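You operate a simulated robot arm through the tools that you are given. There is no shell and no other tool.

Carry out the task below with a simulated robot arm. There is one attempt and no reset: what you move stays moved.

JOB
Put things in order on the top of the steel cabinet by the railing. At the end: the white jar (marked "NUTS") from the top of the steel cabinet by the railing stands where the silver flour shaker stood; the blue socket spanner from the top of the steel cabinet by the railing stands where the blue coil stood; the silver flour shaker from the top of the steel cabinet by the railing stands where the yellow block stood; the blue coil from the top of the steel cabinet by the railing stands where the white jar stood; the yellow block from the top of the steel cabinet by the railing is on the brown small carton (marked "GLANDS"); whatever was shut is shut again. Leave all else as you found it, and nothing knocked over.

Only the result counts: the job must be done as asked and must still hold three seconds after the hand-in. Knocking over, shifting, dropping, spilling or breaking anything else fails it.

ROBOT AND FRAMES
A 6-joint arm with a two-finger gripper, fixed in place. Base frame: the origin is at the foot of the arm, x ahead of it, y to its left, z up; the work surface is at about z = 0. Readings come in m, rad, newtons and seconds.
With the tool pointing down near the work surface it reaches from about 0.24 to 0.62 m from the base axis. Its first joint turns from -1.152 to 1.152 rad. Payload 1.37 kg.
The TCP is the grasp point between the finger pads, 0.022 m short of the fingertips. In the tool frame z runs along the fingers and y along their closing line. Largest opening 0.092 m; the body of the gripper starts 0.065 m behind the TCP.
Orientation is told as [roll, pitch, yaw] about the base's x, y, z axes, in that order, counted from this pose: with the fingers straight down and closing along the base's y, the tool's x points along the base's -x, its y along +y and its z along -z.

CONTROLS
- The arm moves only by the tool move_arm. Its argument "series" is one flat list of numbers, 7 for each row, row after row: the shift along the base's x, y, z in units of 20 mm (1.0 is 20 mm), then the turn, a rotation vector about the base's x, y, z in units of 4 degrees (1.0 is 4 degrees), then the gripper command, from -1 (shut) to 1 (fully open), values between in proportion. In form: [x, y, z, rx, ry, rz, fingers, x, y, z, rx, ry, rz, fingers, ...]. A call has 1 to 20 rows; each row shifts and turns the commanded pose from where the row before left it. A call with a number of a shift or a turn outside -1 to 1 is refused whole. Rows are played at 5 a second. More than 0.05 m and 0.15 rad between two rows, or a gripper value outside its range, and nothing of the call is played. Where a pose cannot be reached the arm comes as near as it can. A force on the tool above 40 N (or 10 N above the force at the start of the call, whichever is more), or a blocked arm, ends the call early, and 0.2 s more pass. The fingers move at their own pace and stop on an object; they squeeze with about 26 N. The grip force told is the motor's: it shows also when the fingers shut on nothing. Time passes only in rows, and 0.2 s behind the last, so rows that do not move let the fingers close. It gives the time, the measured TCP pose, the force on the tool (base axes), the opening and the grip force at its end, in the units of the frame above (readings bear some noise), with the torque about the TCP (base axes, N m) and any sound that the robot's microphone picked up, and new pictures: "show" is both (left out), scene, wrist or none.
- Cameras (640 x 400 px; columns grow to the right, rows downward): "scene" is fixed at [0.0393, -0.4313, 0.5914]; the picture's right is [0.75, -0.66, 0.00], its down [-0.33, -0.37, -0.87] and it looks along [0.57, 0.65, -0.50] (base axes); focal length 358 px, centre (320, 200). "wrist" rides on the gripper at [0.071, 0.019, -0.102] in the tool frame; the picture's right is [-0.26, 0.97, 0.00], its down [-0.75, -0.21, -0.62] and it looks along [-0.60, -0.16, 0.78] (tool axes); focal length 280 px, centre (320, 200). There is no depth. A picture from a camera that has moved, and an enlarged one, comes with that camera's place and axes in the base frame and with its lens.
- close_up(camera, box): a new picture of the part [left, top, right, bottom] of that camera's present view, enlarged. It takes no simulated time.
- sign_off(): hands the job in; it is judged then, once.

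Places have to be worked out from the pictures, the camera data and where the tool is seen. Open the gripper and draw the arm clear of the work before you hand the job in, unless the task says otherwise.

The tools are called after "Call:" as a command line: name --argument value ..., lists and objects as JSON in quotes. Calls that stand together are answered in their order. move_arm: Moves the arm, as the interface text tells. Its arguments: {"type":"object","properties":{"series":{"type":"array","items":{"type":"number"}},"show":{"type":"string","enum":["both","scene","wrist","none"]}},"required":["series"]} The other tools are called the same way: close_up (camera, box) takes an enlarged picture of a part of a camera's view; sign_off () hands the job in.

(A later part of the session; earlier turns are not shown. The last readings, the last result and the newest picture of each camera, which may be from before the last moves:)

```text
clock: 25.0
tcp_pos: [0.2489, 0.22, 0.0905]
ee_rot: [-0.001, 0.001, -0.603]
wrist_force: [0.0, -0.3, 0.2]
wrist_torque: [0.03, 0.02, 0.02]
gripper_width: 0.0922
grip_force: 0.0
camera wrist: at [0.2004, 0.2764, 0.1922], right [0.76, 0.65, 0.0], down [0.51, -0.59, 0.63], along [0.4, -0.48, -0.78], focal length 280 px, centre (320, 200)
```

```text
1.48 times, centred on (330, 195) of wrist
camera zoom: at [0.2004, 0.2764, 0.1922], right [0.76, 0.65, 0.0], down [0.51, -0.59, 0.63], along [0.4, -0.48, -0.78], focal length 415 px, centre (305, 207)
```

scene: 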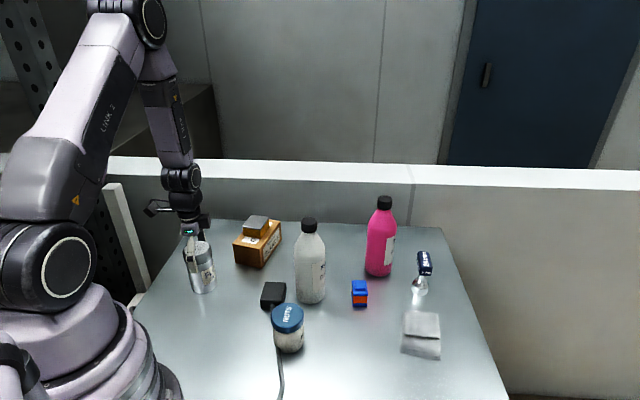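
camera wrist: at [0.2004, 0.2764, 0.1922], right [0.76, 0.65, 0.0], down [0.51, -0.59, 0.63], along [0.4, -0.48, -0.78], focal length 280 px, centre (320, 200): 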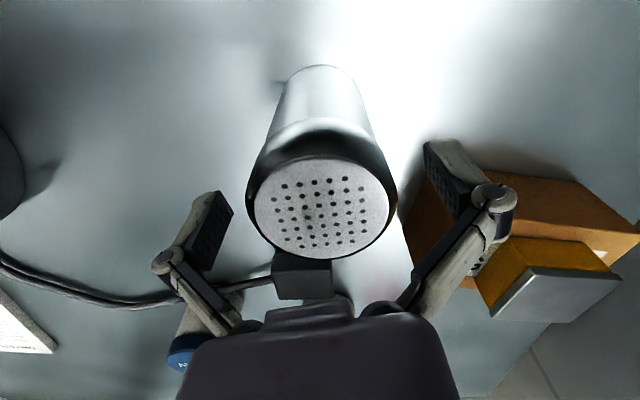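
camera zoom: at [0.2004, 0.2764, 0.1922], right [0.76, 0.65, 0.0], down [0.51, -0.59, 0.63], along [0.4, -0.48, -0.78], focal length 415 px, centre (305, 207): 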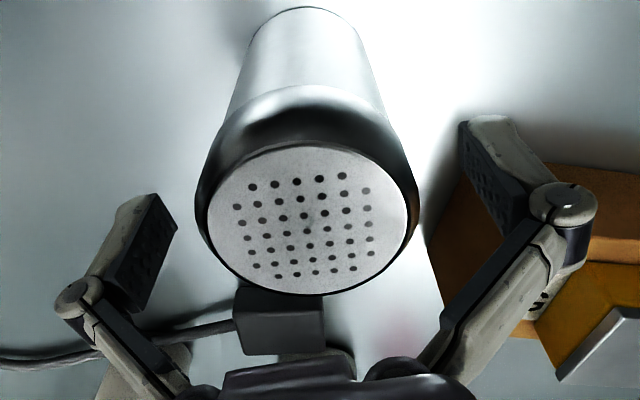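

The shaker hasn't moved. With TCP at z≈0.09 the pads cover the cap band (top at ≈0.106), so I close here.

Call:
move_arm --series '[0, 0, 0, 0, 0, 0, 0.5, 0, 0, 0, 0, 0, 0, 0, 0, 0, 0, 0, 0, 0, -1, 0, 0, 0, 0, 0, 0, -1, 0, 0, 0, 0, 0, 0, -1]' --show "both"

Call:
close_up --camera "scene" --box '[150, 200, 250, 300]'

```text
clock: 26.2
tcp_pos: [0.2489, 0.2209, 0.09]
ee_rot: [0.002, -0.001, -0.602]
wrist_force: [0.2, 1.7, 6.5]
wrist_torque: [-0.02, 0.02, 0.01]
gripper_width: 0.0571
grip_force: 26.3
camera wrist: at [0.2005, 0.2766, 0.1922], right [0.76, 0.65, 0.0], down [0.5, -0.59, 0.63], along [0.41, -0.48, -0.78], focal length 280 px, centre (320, 200)
```

scene: 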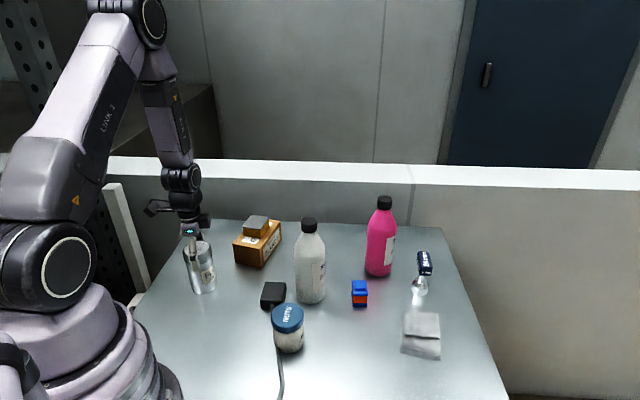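
wrist: 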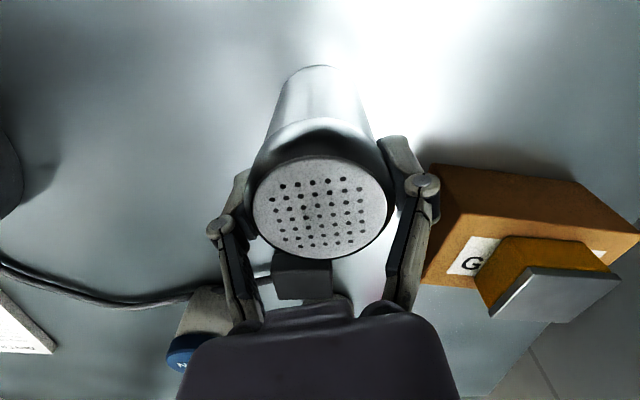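

```text
4.00 times, centred on (200, 250) of scene
camera zoom: at [0.0392, -0.4313, 0.5913], right [0.75, -0.66, 0.0], down [-0.33, -0.37, -0.87], along [0.57, 0.65, -0.5], focal length 1430 px, centre (800, 0)
```

zoom: 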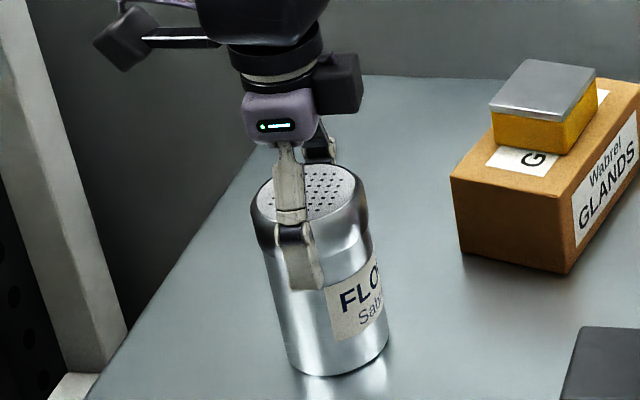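

Gripped at 0.057 m with only a mild force. I lift a few centimetres to test the hold.

Call:
move_arm --series '[0, 0, 0.3, 0, 0, 0, -1, 0, 0, 0.7, 0, 0, 0, -1, 0, 0, 1, 0, 0, 0, -1, 0, 0, 0, 0, 0, 0, -1]' --show "both"

Call:
close_up --camera "scene" --box '[150, 180, 250, 300]'

```text
clock: 27.2
tcp_pos: [0.2483, 0.2192, 0.1304]
ee_rot: [-0.001, 0.001, -0.602]
wrist_force: [0.1, 0.7, -1.9]
wrist_torque: [0.01, 0.0, -0.02]
gripper_width: 0.0572
grip_force: 26.1
camera wrist: at [0.2007, 0.2768, 0.2333], right [0.76, 0.65, 0.0], down [0.51, -0.59, 0.63], along [0.4, -0.48, -0.78], focal length 280 px, centre (320, 200)
```

scene: 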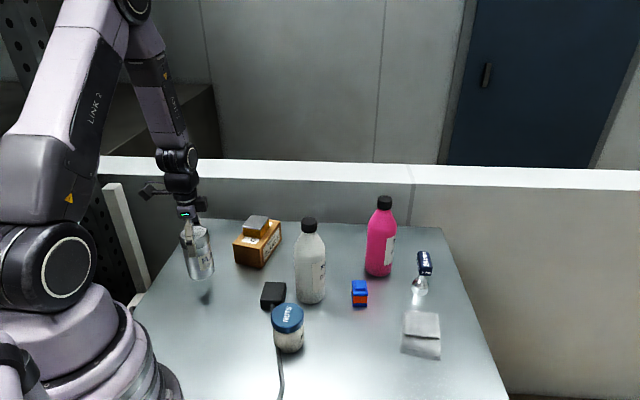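
wrist: 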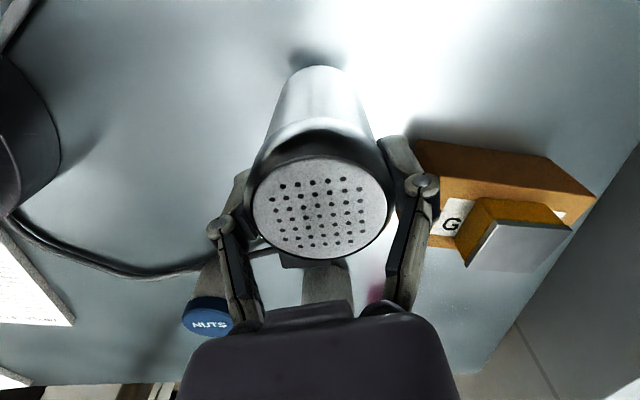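

```text
3.33 times, centred on (200, 240) of scene
camera zoom: at [0.0393, -0.4313, 0.5914], right [0.75, -0.66, 0.0], down [-0.33, -0.37, -0.87], along [0.57, 0.65, -0.5], focal length 1192 px, centre (720, 67)
```

zoom: 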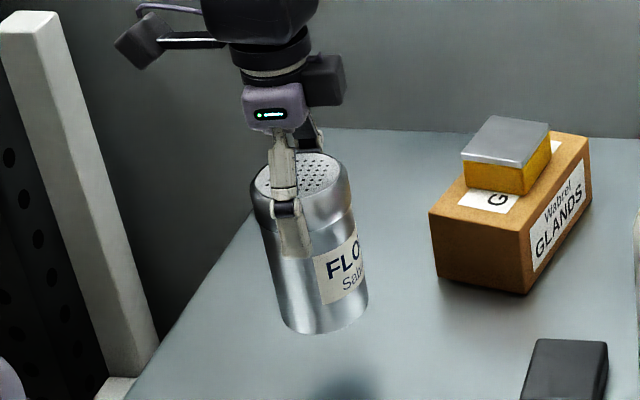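

The shaker hangs firmly, upright. I lift it to clear the carton and carry it toward the block's old place.

Call:
move_arm --series '[0, 0, 1, 0, 0, 0, -1, 0, 0, 1, 0, 0, 0, -1, 0, 0, 1, 0, 0, 0, -1, 0, 0, 1, 0, 0, 0, -1, 0, 0, 1, 0, 0, 0, -1, 0.985, -0.2, 0, 0, 0, 0, -1, 0.985, -0.2, 0, 0, 0, 0, -1, 0.985, -0.2, 0, 0, 0, 0, -1, 0.985, -0.2, 0, 0, 0, 0, -1, 0.985, -0.2, 0, 0, 0, 0, -1, 0.985, -0.2, 0, 0, 0, 0, -1, 0.985, -0.2, 0, 0, 0, 0, -1, 0.985, -0.2, 0, 0, 0, 0, -1, 0.985, -0.2, 0, 0, 0, 0, -1, 0.985, -0.2, 0, 0, 0, 0, -1, 0.985, -0.2, 0, 0, 0, 0, -1, 0.985, -0.2, 0, 0, 0, 0, -1, 0.985, -0.2, 0, 0, 0, 0, -1, 0, 0, 0, 0, 0, 0, -1]' --show "both"

```text
clock: 31.2
tcp_pos: [0.5043, 0.1663, 0.2317]
ee_rot: [-0.002, 0.0, -0.603]
wrist_force: [0.0, 0.5, -2.1]
wrist_torque: [0.01, -0.02, 0.05]
gripper_width: 0.0571
grip_force: 25.7
camera wrist: at [0.4569, 0.2237, 0.3332], right [0.76, 0.65, 0.0], down [0.51, -0.59, 0.63], along [0.4, -0.48, -0.78], focal length 280 px, centre (320, 200)
```

scene: 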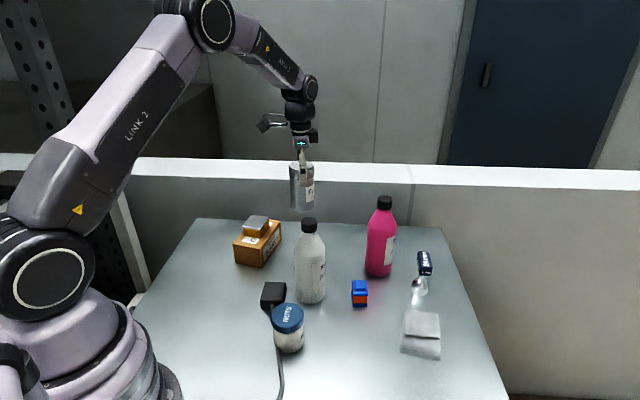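
wrist: 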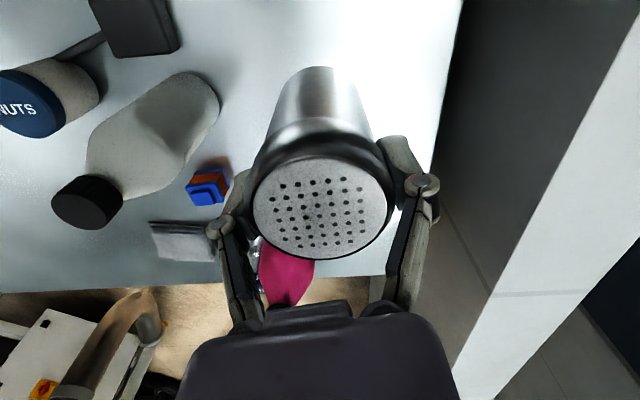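

On course past the carton. I continue to above the block's old spot and descend to a few centimetres above the surface.

Call:
move_arm --series '[0.82, -0.16, -0.5, 0, 0, 0, -1, 0.82, -0.16, -0.5, 0, 0, 0, -1, 0.82, -0.16, -0.5, 0, 0, 0, -1, 0.82, -0.16, -0.5, 0, 0, 0, -1, 0.82, -0.16, -0.5, 0, 0, 0, -1, 0.82, -0.16, -0.5, 0, 0, 0, -1, 0, 0, -0.95, 0, 0, 0, -1, 0, 0, -0.95, 0, 0, 0, -1, 0, 0, -0.95, 0, 0, 0, -1, 0, 0, 0, 0, 0, 0, -1]' --show "both"

```text
clock: 33.4
tcp_pos: [0.6034, 0.1475, 0.1131]
ee_rot: [-0.002, 0.002, -0.602]
wrist_force: [0.6, 0.1, -2.0]
wrist_torque: [-0.02, 0.02, 0.02]
gripper_width: 0.0572
grip_force: 26.2
camera wrist: at [0.5549, 0.2041, 0.2155], right [0.76, 0.65, 0.0], down [0.51, -0.59, 0.63], along [0.4, -0.48, -0.78], focal length 280 px, centre (320, 200)
```

scene: 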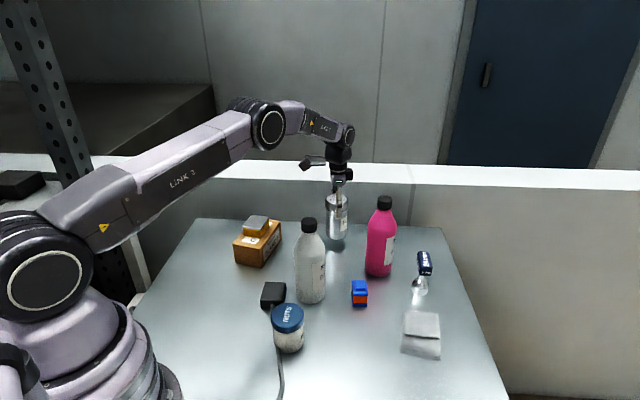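
wrist: 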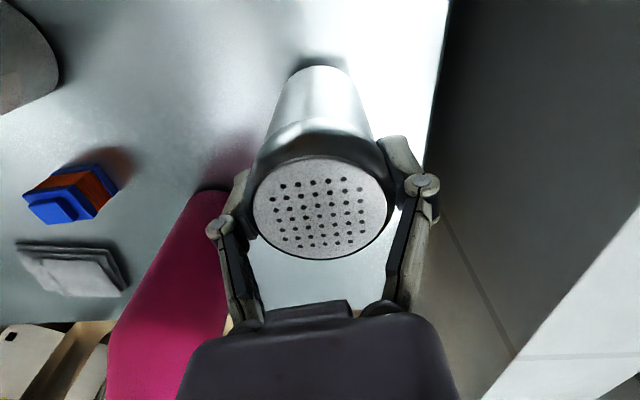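

Right above the target at (0.6034, 0.1475). I lower to just above contact (expected at TCP z≈0.090), then by small steps.

Call:
move_arm --series '[0, 0, -0.6, 0, 0, 0, -1, 0, 0, -0.35, 0, 0, 0, -1, 0, 0, -0.1, 0, 0, 0, -1, 0, 0, 0, 0, 0, 0, -1]' --show "none"

Call:
move_arm --series '[0, 0, -0.1, 0, 0, 0, -1, 0, 0, 0, 0, 0, 0, -1]' --show "scene"

```text
clock: 34.4
tcp_pos: [0.604, 0.1484, 0.0912]
ee_rot: [0.001, -0.001, -0.602]
wrist_force: [-0.7, 0.2, -2.3]
wrist_torque: [-0.02, 0.03, 0.0]
gripper_width: 0.057
grip_force: 26.1
```

```text
clock: 35.0
tcp_pos: [0.6034, 0.1478, 0.0909]
ee_rot: [0.0, -0.002, -0.602]
wrist_force: [0.2, -0.3, -1.7]
wrist_torque: [-0.02, 0.01, 0.02]
gripper_width: 0.0569
grip_force: 26.1
```

scene: 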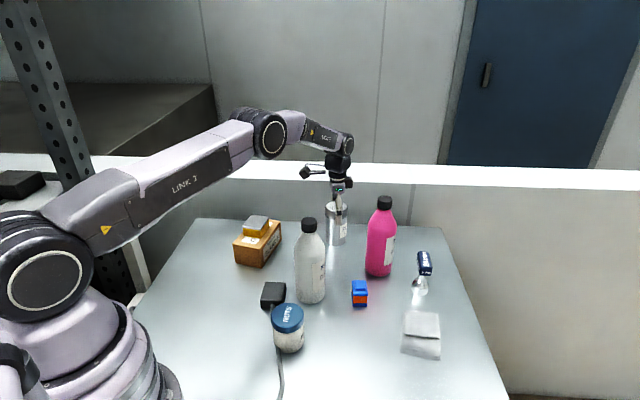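

Not yet in contact (still about -2 N); I go down another millimetre or two at a time.

Call:
move_arm --series '[0, 0, -0.08, 0, 0, 0, -1, 0, 0, 0, 0, 0, 0, -1]' --show "none"

Call:
move_arm --series '[0, 0, -0.06, 0, 0, 0, -1, 0, 0, 0, 0, 0, 0, -1]' --show "none"

```text
clock: 35.6
tcp_pos: [0.6037, 0.1477, 0.0896]
ee_rot: [0.001, -0.001, -0.605]
wrist_force: [-5.3, -2.5, 12.8]
wrist_torque: [-0.06, 0.46, 0.04]
gripper_width: 0.0569
grip_force: 25.9
```

```text
clock: 36.2
tcp_pos: [0.6039, 0.1483, 0.0899]
ee_rot: [0.002, -0.005, -0.602]
wrist_force: [-3.8, 0.3, 20.8]
wrist_torque: [0.0, 0.09, 0.14]
gripper_width: 0.0571
grip_force: 26.2
```

Contact is made. I ease up 1.5 mm to unload, then open.

Call:
move_arm --series '[0, 0, 0.08, 0, 0, 0, -1, 0, 0, 0, 0, 0, 0, -1]' --show "none"

Call:
move_arm --series '[0, 0, 0, 0, 0, 0, 0.3, 0, 0, 0, 0, 0, 0, 0.6, 0, 0, 0, 0, 0, 0, 1, 0, 0, 0, 0, 0, 0, 1]' --show "both"

```text
clock: 36.8
tcp_pos: [0.6033, 0.1478, 0.0889]
ee_rot: [0.002, -0.004, -0.604]
wrist_force: [5.4, 2.3, 14.0]
wrist_torque: [0.06, -0.5, 0.05]
gripper_width: 0.0568
grip_force: 25.7
```

```text
clock: 37.8
tcp_pos: [0.6029, 0.1492, 0.0889]
ee_rot: [-0.001, -0.001, -0.603]
wrist_force: [0.4, -0.1, 0.2]
wrist_torque: [-0.02, 0.03, 0.01]
gripper_width: 0.0917
grip_force: 0.0
camera wrist: at [0.5552, 0.205, 0.1906], right [0.76, 0.65, 0.0], down [0.51, -0.59, 0.63], along [0.4, -0.48, -0.78], focal length 280 px, centre (320, 200)
```

scene: 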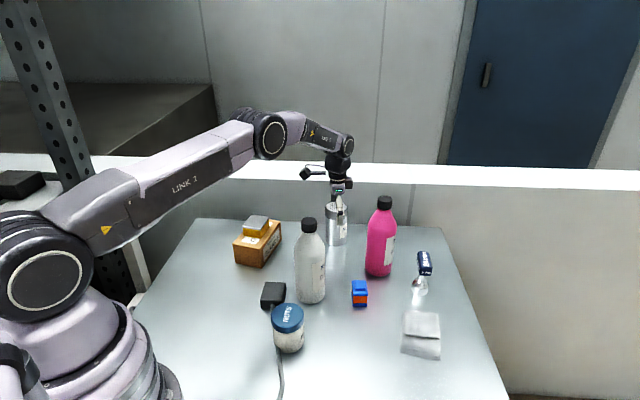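
wrist: 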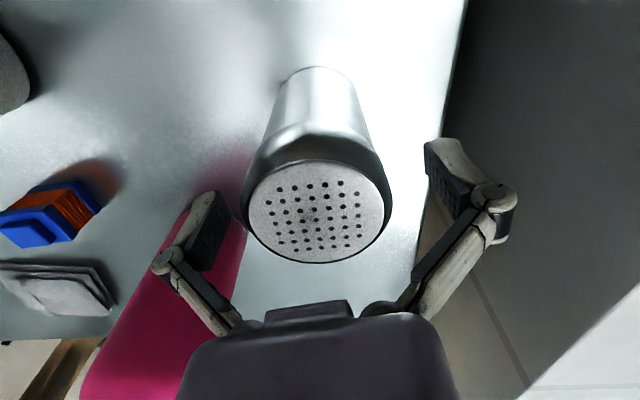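

The shaker stands on the block's old spot, within about a millimetre. I rise clear and travel high (above the bottles) to over the white jar.

Call:
move_arm --series '[0, 0, 0.6, 0, 0, 0, 1, 0, 0, 1, 0, 0, 0, 1, 0, 0, 1, 0, 0, 0, 1, 0, 0, 1, 0, 0, 0, 1, 0, 0, 1, 0, 0, 0, 1, 0, 0, 1, 0, 0, 0, 1, -0.94, -0.3, 0.5, 0, 0, 0.1, 1, -0.94, -0.3, 0.5, 0, 0, 0.1, 1, -0.94, -0.5, 0.5, 0, 0, 0.1, 1, -0.94, -0.6, 0.5, 0, 0, 0.1, 1, -0.94, -0.6, 0.5, 0, 0, 0.1, 1, -0.94, -0.6, 0.5, 0, 0, 0.1, 1, -0.94, -0.6, 0.5, 0, 0, 0.1, 1, -0.94, -0.6, 0.2, 0, 0, 0.1, 1, -0.94, -0.6, 0, 0, 0, 0.1, 1, -0.94, -0.7, 0, 0, 0, 0.1, 1, -0.94, -0.7, 0, 0, 0, 0.1, 1, -0.94, -0.7, 0, 0, 0, 0.1, 1, -0.94, -0.7, 0, 0, 0, 0.1, 1, 0, 0, 0, 0, 0, 0, 1]' --show "both"

```text
clock: 42.0
tcp_pos: [0.3581, -0.0025, 0.2748]
ee_rot: [0.0, -0.002, -0.512]
wrist_force: [0.0, -0.1, 0.1]
wrist_torque: [0.0, -0.03, 0.02]
gripper_width: 0.0919
grip_force: 0.1
camera wrist: at [0.3054, 0.0495, 0.3774], right [0.7, 0.71, 0.0], down [0.56, -0.55, 0.63], along [0.45, -0.44, -0.78], focal length 280 px, centre (320, 200)
```

scene: 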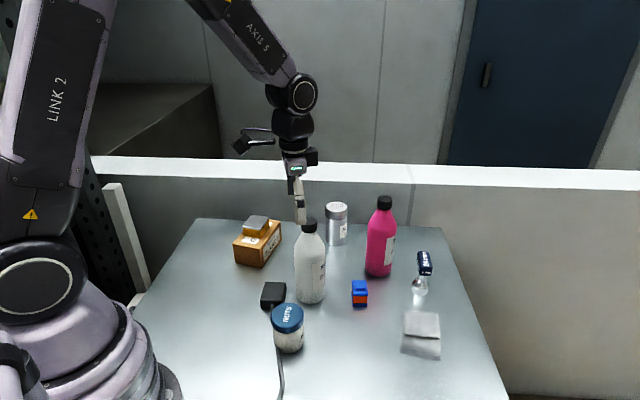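
wrist: 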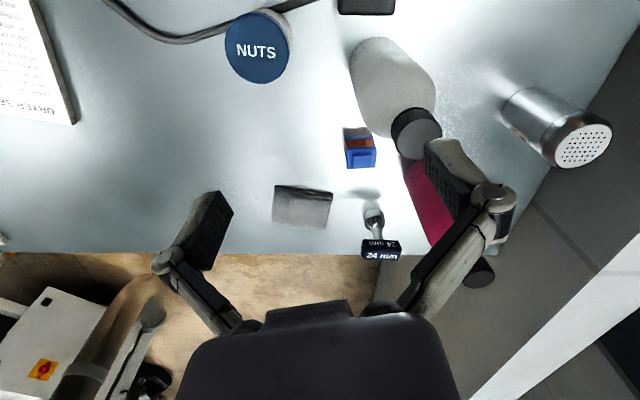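

Good overview: jar, coil and spanner are all visible from the wrist. I enlarge each to measure them.

Call:
close_up --camera "wrist" --box '[200, 0, 320, 100]'

Call:
close_up --camera "wrist" --box '[320, 110, 420, 190]'

Call:
close_up --camera "wrist" --box '[330, 190, 430, 270]'

```text
4.00 times, centred on (260, 50) of wrist
camera zoom: at [0.3054, 0.0495, 0.3774], right [0.7, 0.71, 0.0], down [0.56, -0.55, 0.63], along [0.45, -0.44, -0.78], focal length 1122 px, centre (560, 800)
```

zoom: 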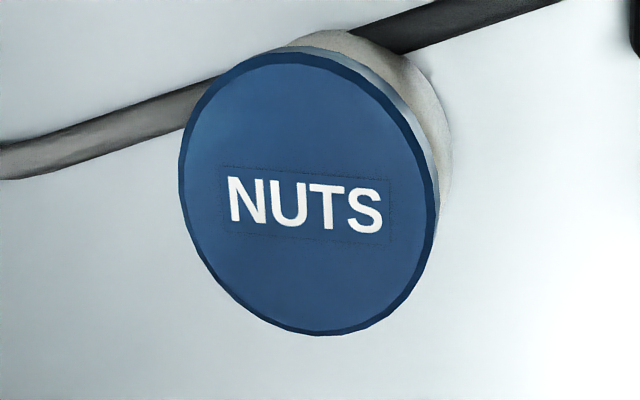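

```text
5.00 times, centred on (370, 150) of wrist
camera zoom: at [0.3054, 0.0495, 0.3774], right [0.7, 0.71, 0.0], down [0.56, -0.55, 0.63], along [0.45, -0.44, -0.78], focal length 1402 px, centre (70, 450)
```

zoom: 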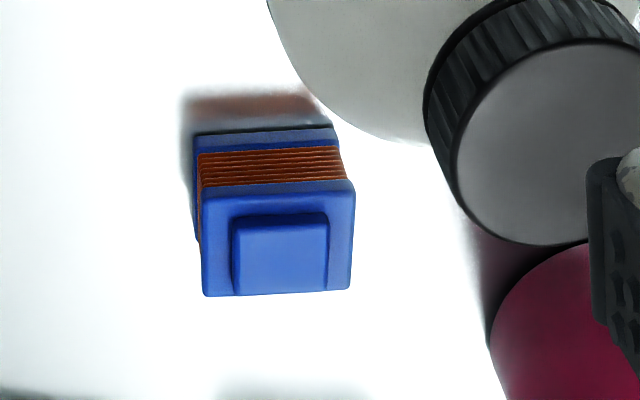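

```text
5.00 times, centred on (380, 230) of wrist
camera zoom: at [0.3054, 0.0495, 0.3774], right [0.7, 0.71, 0.0], down [0.56, -0.55, 0.63], along [0.45, -0.44, -0.78], focal length 1402 px, centre (20, 50)
```

zoom: 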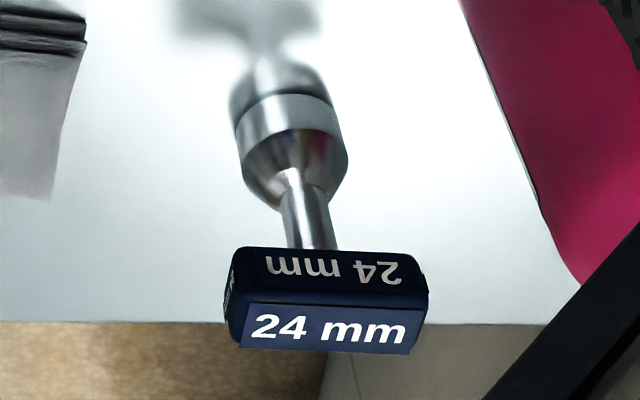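

Measured from the wrist: jar ≈ (0.304, -0.035) with top near 0.072; coil ≈ (0.491, -0.050), 0.034 × 0.041 m with edges at 50°/-40°; spanner head ≈ (0.620, -0.123, 0.088). I move over the jar first, then straight down to z≈0.13.

Call:
move_arm --series '[-0.9, -0.55, 0, 0, 0, 0, 1, -0.9, -0.54, 0, 0, 0, 0, 1, -0.9, -0.54, 0, 0, 0, 0, 1, 0, 0, -1, 0, 0, 0, 1, 0, 0, -1, 0, 0, 0, 1, 0, 0, -1, 0, 0, 0, 1, 0, 0, -1, 0, 0, 0, 1, 0, 0, -1, 0, 0, 0, 1, 0, 0, -1, 0, 0, 0, 1, 0, 0, -1, 0, 0, 0, 1, 0, 0, 0, 0, 0, 0, 1]' --show "both"

Call:
close_up --camera "wrist" --box '[180, 40, 480, 240]'

Call:
close_up --camera "scene" --box '[230, 230, 350, 370]'

```text
clock: 44.4
tcp_pos: [0.3043, -0.0332, 0.1343]
ee_rot: [-0.002, -0.003, -0.51]
wrist_force: [0.1, -0.2, -0.2]
wrist_torque: [0.02, 0.03, 0.02]
gripper_width: 0.0922
grip_force: 0.1
camera wrist: at [0.2515, 0.019, 0.2371], right [0.7, 0.71, 0.0], down [0.56, -0.55, 0.63], along [0.45, -0.44, -0.78], focal length 280 px, centre (320, 200)
```

scene: 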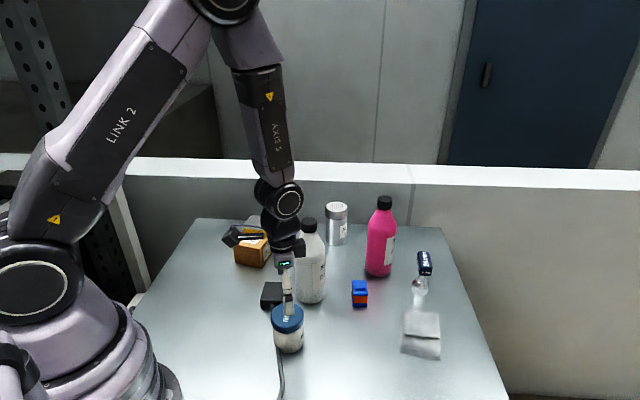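
wrist: 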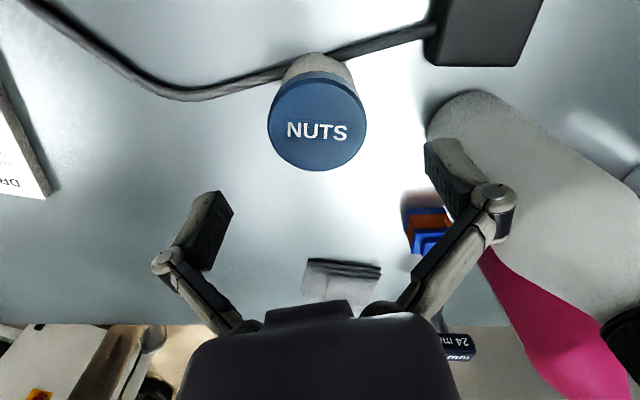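

```text
2.00 times, centred on (330, 140) of wrist
camera zoom: at [0.2515, 0.019, 0.2371], right [0.7, 0.71, 0.0], down [0.56, -0.55, 0.63], along [0.45, -0.44, -0.78], focal length 561 px, centre (300, 320)
```

zoom: 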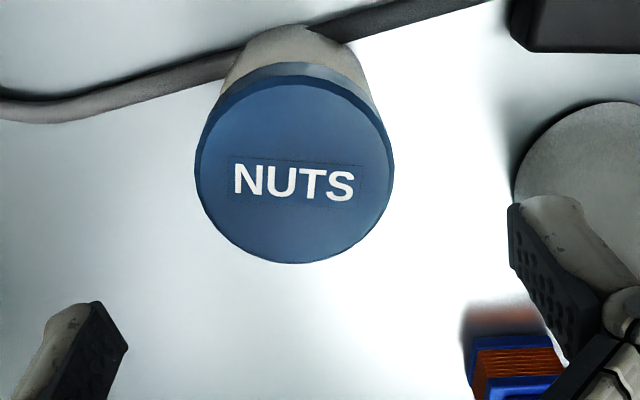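

```text
2.86 times, centred on (290, 300) of scene
camera zoom: at [0.0393, -0.4313, 0.5914], right [0.75, -0.66, 0.0], down [-0.33, -0.37, -0.87], along [0.57, 0.65, -0.5], focal length 1021 px, centre (406, -86)
```

zoom: 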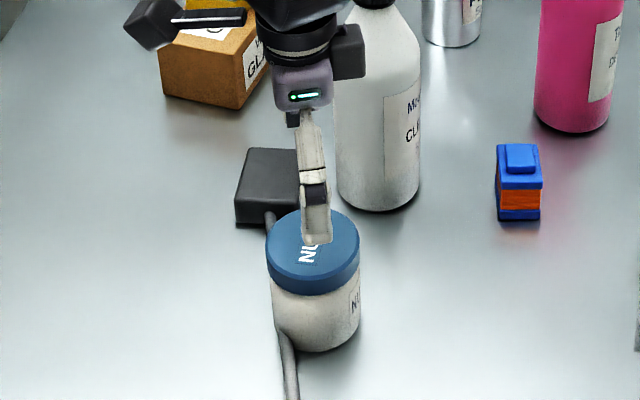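

The jar's lid centre is (0.3035, -0.034), top z≈0.072, directly under the TCP. I descend so the pads cover the lid and upper body, then look before closing.

Call:
move_arm --series '[-0.02, -0.02, -0.9, 0, 0, 0, 1, -0.02, -0.02, -0.9, 0, 0, 0, 1, 0, 0, -1, 0, 0, 0, 1, 0, 0, -0.95, 0, 0, 0, 1, 0, 0, 0, 0, 0, 0, 1]' --show "both"

```text
clock: 45.6
tcp_pos: [0.3036, -0.0347, 0.0584]
ee_rot: [-0.001, -0.001, -0.512]
wrist_force: [0.7, 0.1, 0.1]
wrist_torque: [0.0, -0.03, 0.0]
gripper_width: 0.0921
grip_force: 0.1
camera wrist: at [0.2514, 0.0176, 0.1608], right [0.7, 0.71, 0.0], down [0.56, -0.55, 0.63], along [0.45, -0.44, -0.78], focal length 280 px, centre (320, 200)
```

scene: 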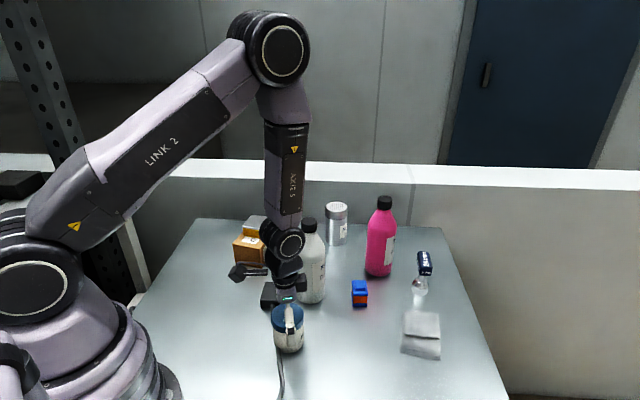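
wrist: 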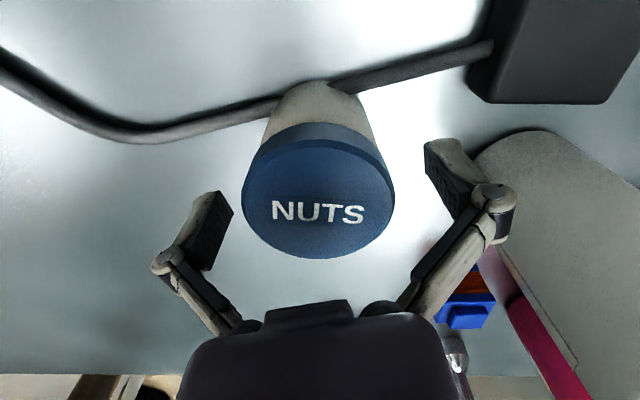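

The jar is centred between open fingers, which stay well above the cable. I close on the lid.

Call:
move_arm --series '[0, 0, 0, 0, 0, 0, 0.5, 0, 0, 0, 0, 0, 0, 0, 0, 0, 0, 0, 0, 0, -1, 0, 0, 0, 0, 0, 0, -1, 0, 0, 0, 0, 0, 0, -1]' --show "both"

Call:
close_up --camera "scene" --box '[240, 270, 340, 370]'

```text
clock: 46.8
tcp_pos: [0.3047, -0.0348, 0.0593]
ee_rot: [-0.001, -0.001, -0.512]
wrist_force: [-0.6, 0.8, 9.4]
wrist_torque: [0.02, 0.03, -0.04]
gripper_width: 0.0604
grip_force: 26.6
camera wrist: at [0.2514, 0.0176, 0.1612], right [0.7, 0.71, 0.0], down [0.56, -0.55, 0.63], along [0.45, -0.44, -0.78], focal length 280 px, centre (320, 200)
```

scene: 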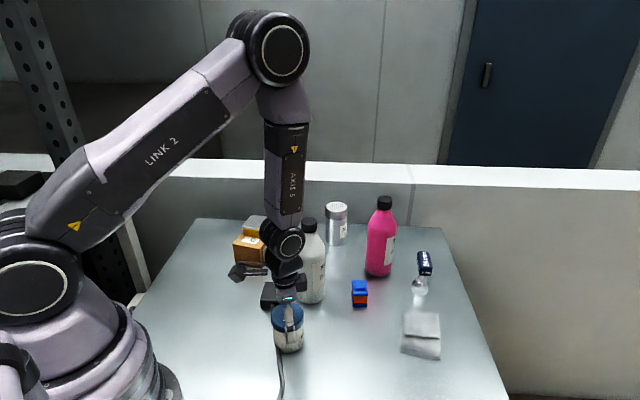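
wrist: 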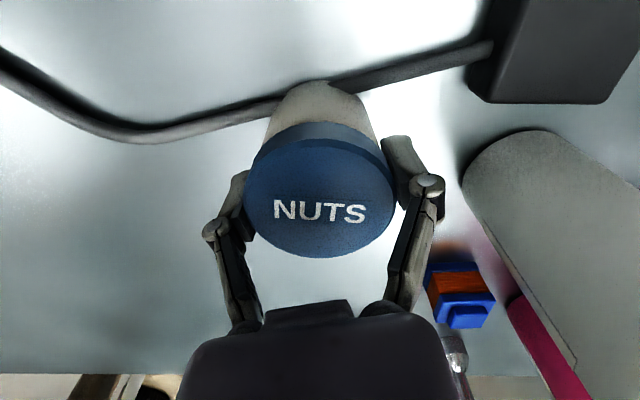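

```text
4.00 times, centred on (290, 320) of scene
camera zoom: at [0.0392, -0.4313, 0.5914], right [0.75, -0.66, 0.0], down [-0.33, -0.37, -0.87], along [0.57, 0.65, -0.5], focal length 1430 px, centre (440, -280)
```

zoom: 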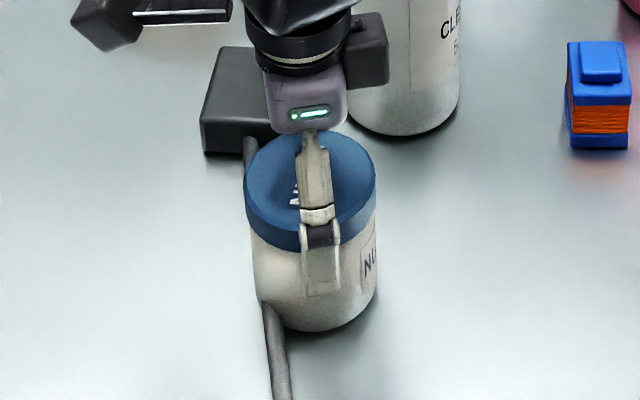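

Gripped at 0.0604 m. I lift slowly and look at what is under the jar.

Call:
move_arm --series '[0, 0, 0.2, 0, 0, 0, -1, 0, 0, 0.4, 0, 0, 0, -1, 0, 0, 0.9, 0, 0, 0, -1, 0, 0, 1, 0, 0, 0, -1, 0, 0, 0, 0, 0, 0, -1]' --show "both"

Call:
close_up --camera "scene" --box '[240, 250, 340, 400]'

```text
clock: 48.0
tcp_pos: [0.3036, -0.0353, 0.1076]
ee_rot: [-0.003, -0.001, -0.511]
wrist_force: [-0.4, 0.3, -1.6]
wrist_torque: [-0.01, -0.02, -0.01]
gripper_width: 0.0599
grip_force: 25.8
camera wrist: at [0.251, 0.0169, 0.2106], right [0.7, 0.71, 0.0], down [0.56, -0.55, 0.63], along [0.45, -0.44, -0.78], focal length 280 px, centre (320, 200)
```

scene: 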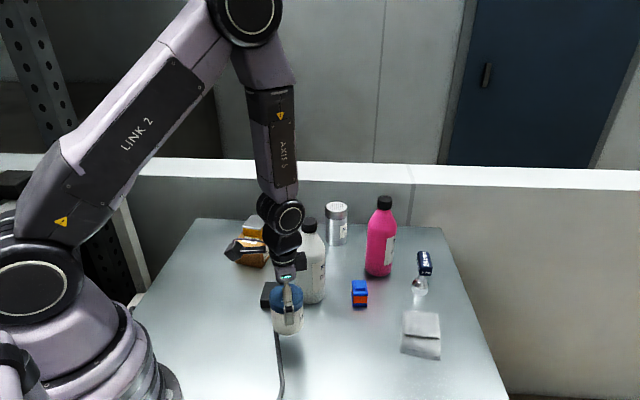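
wrist: 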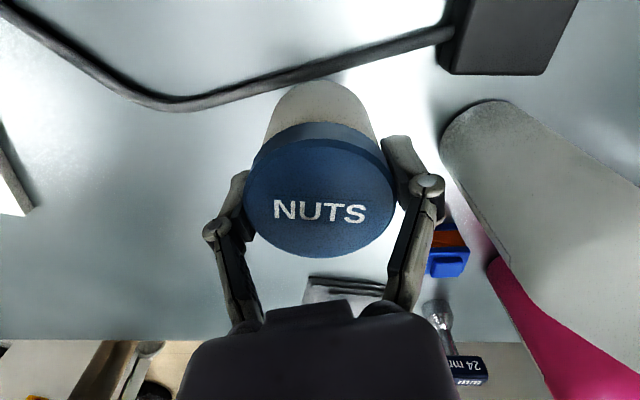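

```text
2.67 times, centred on (290, 325) of scene
camera zoom: at [0.0393, -0.4313, 0.5914], right [0.75, -0.66, 0.0], down [-0.33, -0.37, -0.87], along [0.57, 0.65, -0.5], focal length 953 px, centre (400, -133)
```

zoom: 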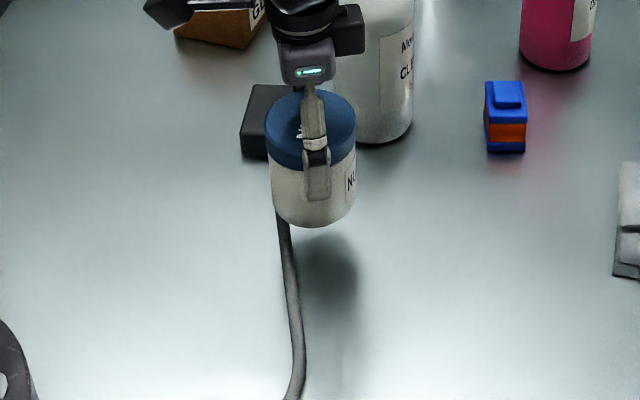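

The jar hangs upright and the cable is undisturbed. I lift higher and carry it across to above the shaker's old place (0.2485, 0.220).

Call:
move_arm --series '[0, 0, 1, 0, 0, 0, -1, 0, 0, 1, 0, 0, 0, -1, 0, 0, 1, 0, 0, 0, -1, 0, 0, 1, 0, 0, 0, -1, -0.206, 0.974, 0, 0, 0, 0, -1, -0.206, 0.974, 0, 0, 0, 0, -1, -0.206, 0.974, 0, 0, 0, 0, -1, -0.206, 0.974, 0, 0, 0, 0, -1, -0.206, 0.974, 0, 0, 0, 0, -1, -0.206, 0.974, 0, 0, 0, 0, -1, -0.206, 0.974, 0, 0, 0, 0, -1, -0.206, 0.974, 0, 0, 0, 0, -1, -0.206, 0.974, 0, 0, 0, 0, -1, -0.206, 0.974, 0, 0, 0, 0, -1, -0.206, 0.974, 0, 0, 0, 0, -1, -0.206, 0.974, 0, 0, 0, 0, -1, -0.206, 0.974, 0, 0, 0, 0, -1, 0, 0, -1, 0, 0, 0, -1, 0, 0, -1, 0, 0, 0, -1, 0, 0, 0, 0, 0, 0, -1]' --show "both"

```text
clock: 52.2
tcp_pos: [0.2515, 0.2187, 0.1473]
ee_rot: [0.0, -0.001, -0.51]
wrist_force: [-0.2, 0.5, -1.0]
wrist_torque: [0.01, -0.02, 0.0]
gripper_width: 0.06
grip_force: 25.0
camera wrist: at [0.1983, 0.2708, 0.2508], right [0.7, 0.71, 0.0], down [0.56, -0.55, 0.63], along [0.45, -0.44, -0.78], focal length 280 px, centre (320, 200)
```

scene: 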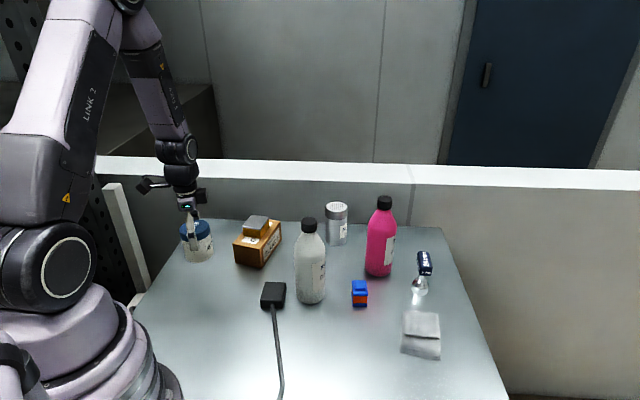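
wrist: 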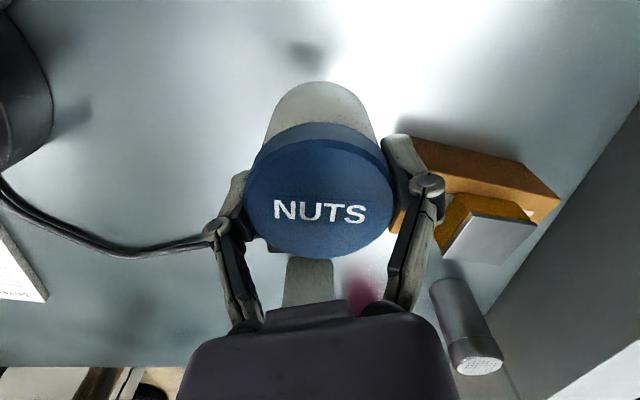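

Over the target. I lower to about 5 mm above contact (expected at TCP z≈0.0588).

Call:
move_arm --series '[-0.05, -0.05, -1, 0, 0, 0, -1, 0, 0, -1, 0, 0, 0, -1, 0, 0, -1, 0, 0, 0, -1, 0, 0, -0.9, 0, 0, 0, -1, 0, 0, -0.3, 0, 0, 0, -1, 0, 0, 0, 0, 0, 0, -1]' --show "none"

Call:
move_arm --series '[0, 0, -0.1, 0, 0, 0, -1, 0, 0, 0, 0, 0, 0, -1]' --show "none"

```text
clock: 53.6
tcp_pos: [0.2499, 0.2174, 0.0654]
ee_rot: [0.0, 0.003, -0.512]
wrist_force: [-0.8, -0.9, -0.6]
wrist_torque: [0.0, -0.01, 0.0]
gripper_width: 0.0601
grip_force: 25.8
```

```text
clock: 54.2
tcp_pos: [0.249, 0.2178, 0.0644]
ee_rot: [0.002, 0.001, -0.513]
wrist_force: [1.1, -0.3, -1.7]
wrist_torque: [0.01, 0.02, 0.0]
gripper_width: 0.0602
grip_force: 25.9
```

Still above the surface; continuing down in small steps.

Call:
move_arm --series '[0, 0, -0.12, 0, 0, 0, -1, 0, 0, -0.08, 0, 0, 0, -1, 0, 0, 0, 0, 0, 0, -1]' --show "none"

Call:
move_arm --series '[0, 0, -0.07, 0, 0, 0, -1, 0, 0, 0, 0, 0, 0, -1]' --show "none"

```text
clock: 55.0
tcp_pos: [0.2493, 0.2173, 0.06]
ee_rot: [-0.001, 0.0, -0.512]
wrist_force: [0.0, -0.2, -1.6]
wrist_torque: [0.0, -0.01, -0.01]
gripper_width: 0.0599
grip_force: 26.0
```

```text
clock: 55.6
tcp_pos: [0.2496, 0.2171, 0.0588]
ee_rot: [0.001, 0.0, -0.511]
wrist_force: [-4.5, -1.6, 16.2]
wrist_torque: [-0.11, 0.12, 0.02]
gripper_width: 0.0601
grip_force: 26.0
```

Contact reached. I ease off slightly and open.

Call:
move_arm --series '[0, 0, 0.05, 0, 0, 0, -1, 0, 0, 0, 0, 0, 0, 0.4, 0, 0, 0, 0, 0, 0, 0.7, 0, 0, 0, 0, 0, 0, 1, 0, 0, 0, 0, 0, 0, 1]' --show "both"

```text
clock: 56.8
tcp_pos: [0.2498, 0.2168, 0.0593]
ee_rot: [-0.001, -0.003, -0.513]
wrist_force: [0.3, 0.4, -0.9]
wrist_torque: [0.0, -0.03, 0.03]
gripper_width: 0.0922
grip_force: 0.2
camera wrist: at [0.197, 0.2697, 0.1618], right [0.7, 0.71, 0.0], down [0.56, -0.55, 0.63], along [0.45, -0.44, -0.78], focal length 280 px, centre (320, 200)
```

scene: 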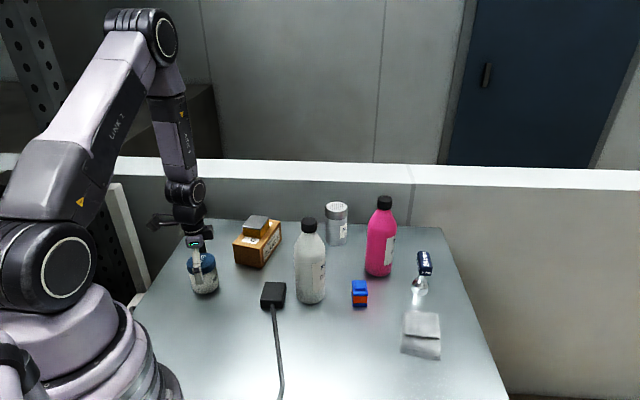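
wrist: 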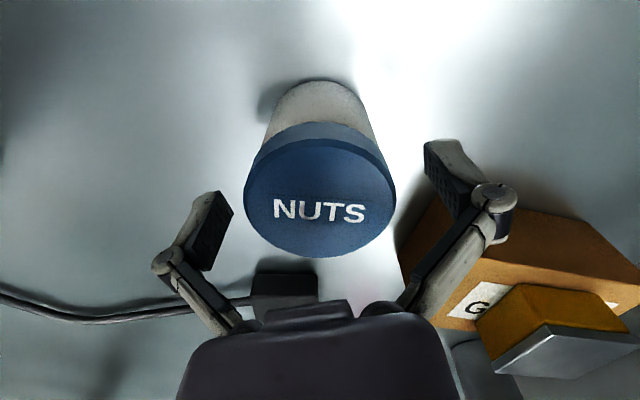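

The jar stands at (0.248, 0.220), where the shaker stood. I rise high and swing toward the coil, turning the gripper toward +50° so the camera stays away from the white bottle.

Call:
move_arm --series '[0, 0, 1, 0, 0, 0, 1, 0, 0, 1, 0, 0, 0, 1, 0, 0, 1, 0, 0, 1, 1, 0, 0, 1, 0, 0, 1, 1, 0, 0, 1, 0, 0, 1, 1, 0, 0, 1, 0, 0, 1, 1, 0, 0, 1, 0, 0, 1, 1, 0, 0, 1, 0, 0, 1, 1, 0, 0, 1, 0, 0, 1, 1, 0, 0, 1, 0, 0, 1, 1, 0, 0, 1, 0, 0, 1, 1, 0.86, -0.95, 0, 0, 0, 0.95, 1, 0.86, -0.95, 0, 0, 0, 0.95, 1, 0.86, -0.95, 0, 0, 0, 0.95, 1, 0.86, -0.95, 0, 0, 0, 0.95, 1, 0.86, -0.95, 0, 0, 0, 0.95, 1, 0.86, -0.95, 0, 0, 0, 0.95, 1, 0.86, -0.95, 0, 0, 0, 0.95, 1, 0.86, -0.95, 0, 0, 0, 0.95, 1]' --show "scene"

```text
clock: 60.8
tcp_pos: [0.3871, 0.0646, 0.28]
ee_rot: [-0.002, -0.001, 0.65]
wrist_force: [0.0, -0.6, 0.3]
wrist_torque: [0.02, -0.01, 0.0]
gripper_width: 0.0919
grip_force: 0.1
```

scene: 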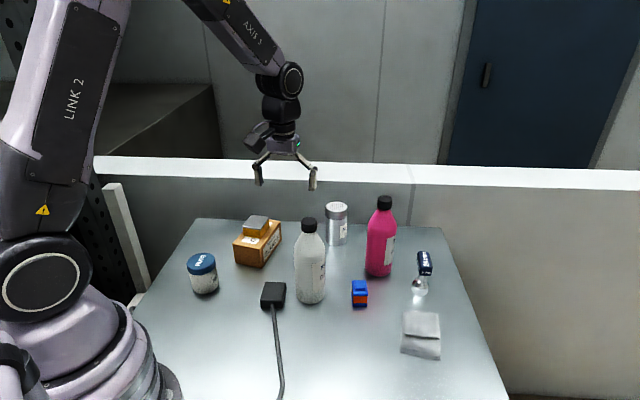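

The jar looks upright at its new place. I continue to above the coil.

Call:
move_arm --series '[0.867, -0.955, 0, 0, 0, 0.53, 1, 0.867, -0.955, 0, 0, 0, 0.53, 1, 0.867, -0.955, 0, 0, 0, 0.53, 1, 0.867, -0.955, 0, 0, 0, 0.53, 1, 0.867, -0.955, 0, 0, 0, 0.53, 1, 0.867, -0.955, 0, 0, 0, 0.53, 1, 0, 0, 0, 0, 0, 0, 1]' --show "both"

Call:
close_up --camera "wrist" --box '[260, 30, 420, 150]'

```text
clock: 62.4
tcp_pos: [0.4919, -0.05, 0.278]
ee_rot: [-0.002, -0.002, 0.869]
wrist_force: [1.1, 0.4, -0.4]
wrist_torque: [-0.03, -0.03, -0.04]
gripper_width: 0.092
grip_force: 0.1
camera wrist: at [0.4307, -0.0905, 0.3803], right [-0.57, 0.82, 0.0], down [0.64, 0.44, 0.63], along [0.52, 0.36, -0.78], focal length 280 px, centre (320, 200)
```

scene: 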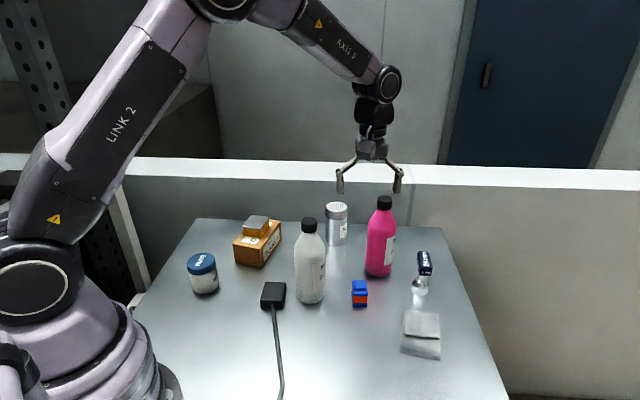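
wrist: 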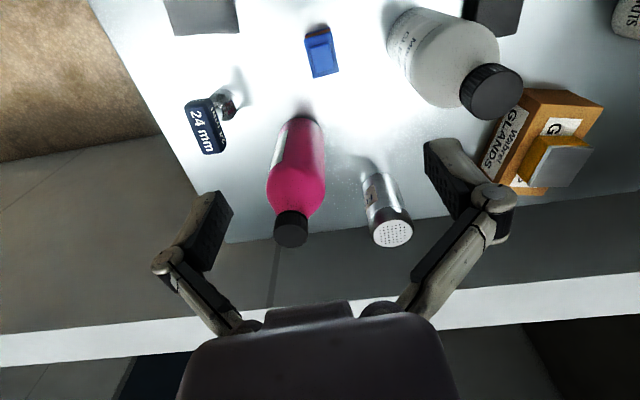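

```text
3.33 times, centred on (340, 90) of wrist
camera zoom: at [0.4307, -0.0905, 0.3803], right [-0.57, 0.82, 0.0], down [0.64, 0.44, 0.63], along [0.52, 0.36, -0.78], focal length 935 px, centre (253, 567)
```

zoom: 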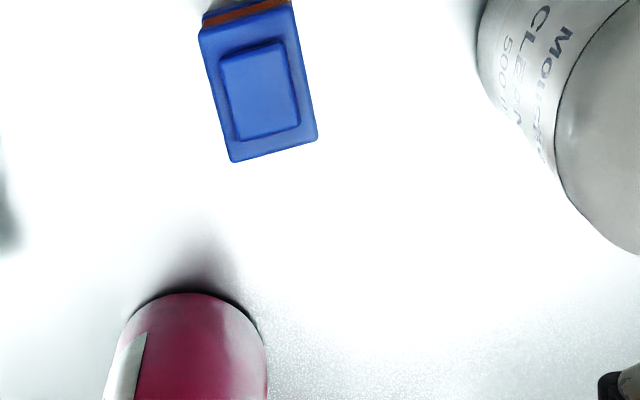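

Coil centre ≈ (0.490, -0.0486) at 49–50°, matching the TCP and yaw. I descend to z≈0.10 with the fingers partly closed (0.065 m) to keep clear of the white bottle.

Call:
move_arm --series '[-0.03, 0.01, -1, 0, 0, 0.05, 0.41, 0, 0, -1, 0, 0, 0, 0.41, 0, 0, -1, 0, 0, 0, 0.41, 0, 0, -1, 0, 0, 0, 0.41, 0, 0, -1, 0, 0, 0, 0.41, 0, 0, -1, 0, 0, 0, 0.41, 0, 0, -1, 0, 0, 0, 0.41, 0, 0, -1, 0, 0, 0, 0.41, 0, 0, -1, 0, 0, 0, 0.41, 0, 0, 0, 0, 0, 0, 0.41]' --show "both"

Call:
close_up --camera "wrist" --box '[200, 60, 440, 220]'

Call:
close_up --camera "scene" --box '[290, 190, 430, 320]'

```text
clock: 64.6
tcp_pos: [0.4906, -0.0494, 0.0984]
ee_rot: [-0.001, 0.0, 0.874]
wrist_force: [0.0, 0.6, 0.4]
wrist_torque: [0.05, 0.01, 0.01]
gripper_width: 0.065
grip_force: 0.0
camera wrist: at [0.4292, -0.0906, 0.2011], right [-0.57, 0.82, 0.0], down [0.64, 0.45, 0.63], along [0.51, 0.36, -0.78], focal length 280 px, centre (320, 200)
```

scene: 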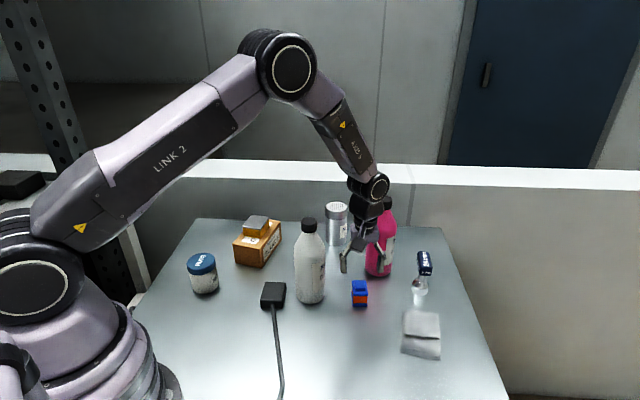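
wrist: 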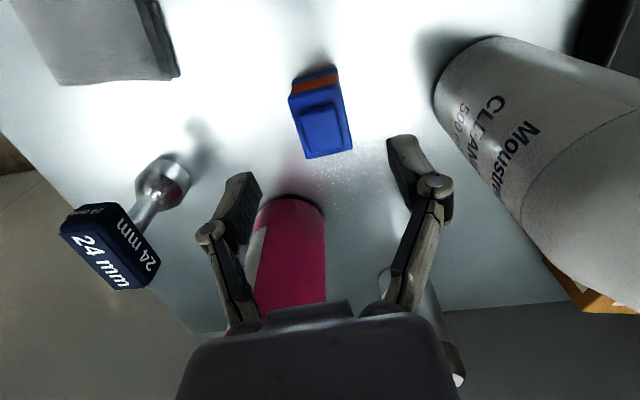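

```text
2.50 times, centred on (320, 140) of wrist
camera zoom: at [0.4292, -0.0906, 0.2011], right [-0.57, 0.82, 0.0], down [0.64, 0.45, 0.63], along [0.51, 0.36, -0.78], focal length 701 px, centre (320, 350)
```

zoom: 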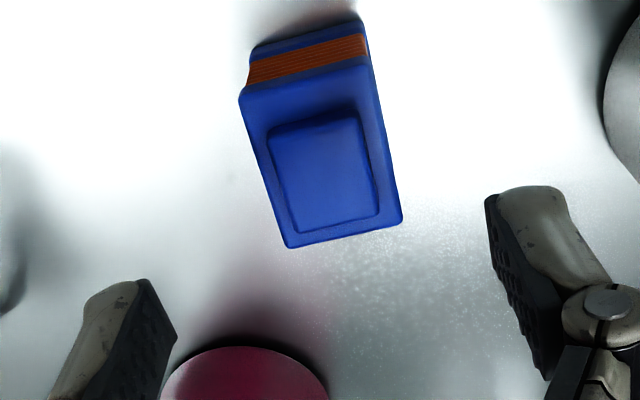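

```text
3.08 times, centred on (360, 255) of scene
camera zoom: at [0.0393, -0.4313, 0.5914], right [0.75, -0.66, 0.0], down [-0.33, -0.37, -0.87], along [0.57, 0.65, -0.5], focal length 1100 px, centre (197, 31)
```

zoom: 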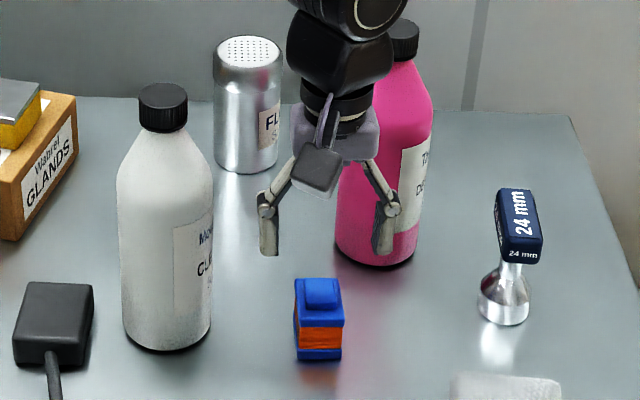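

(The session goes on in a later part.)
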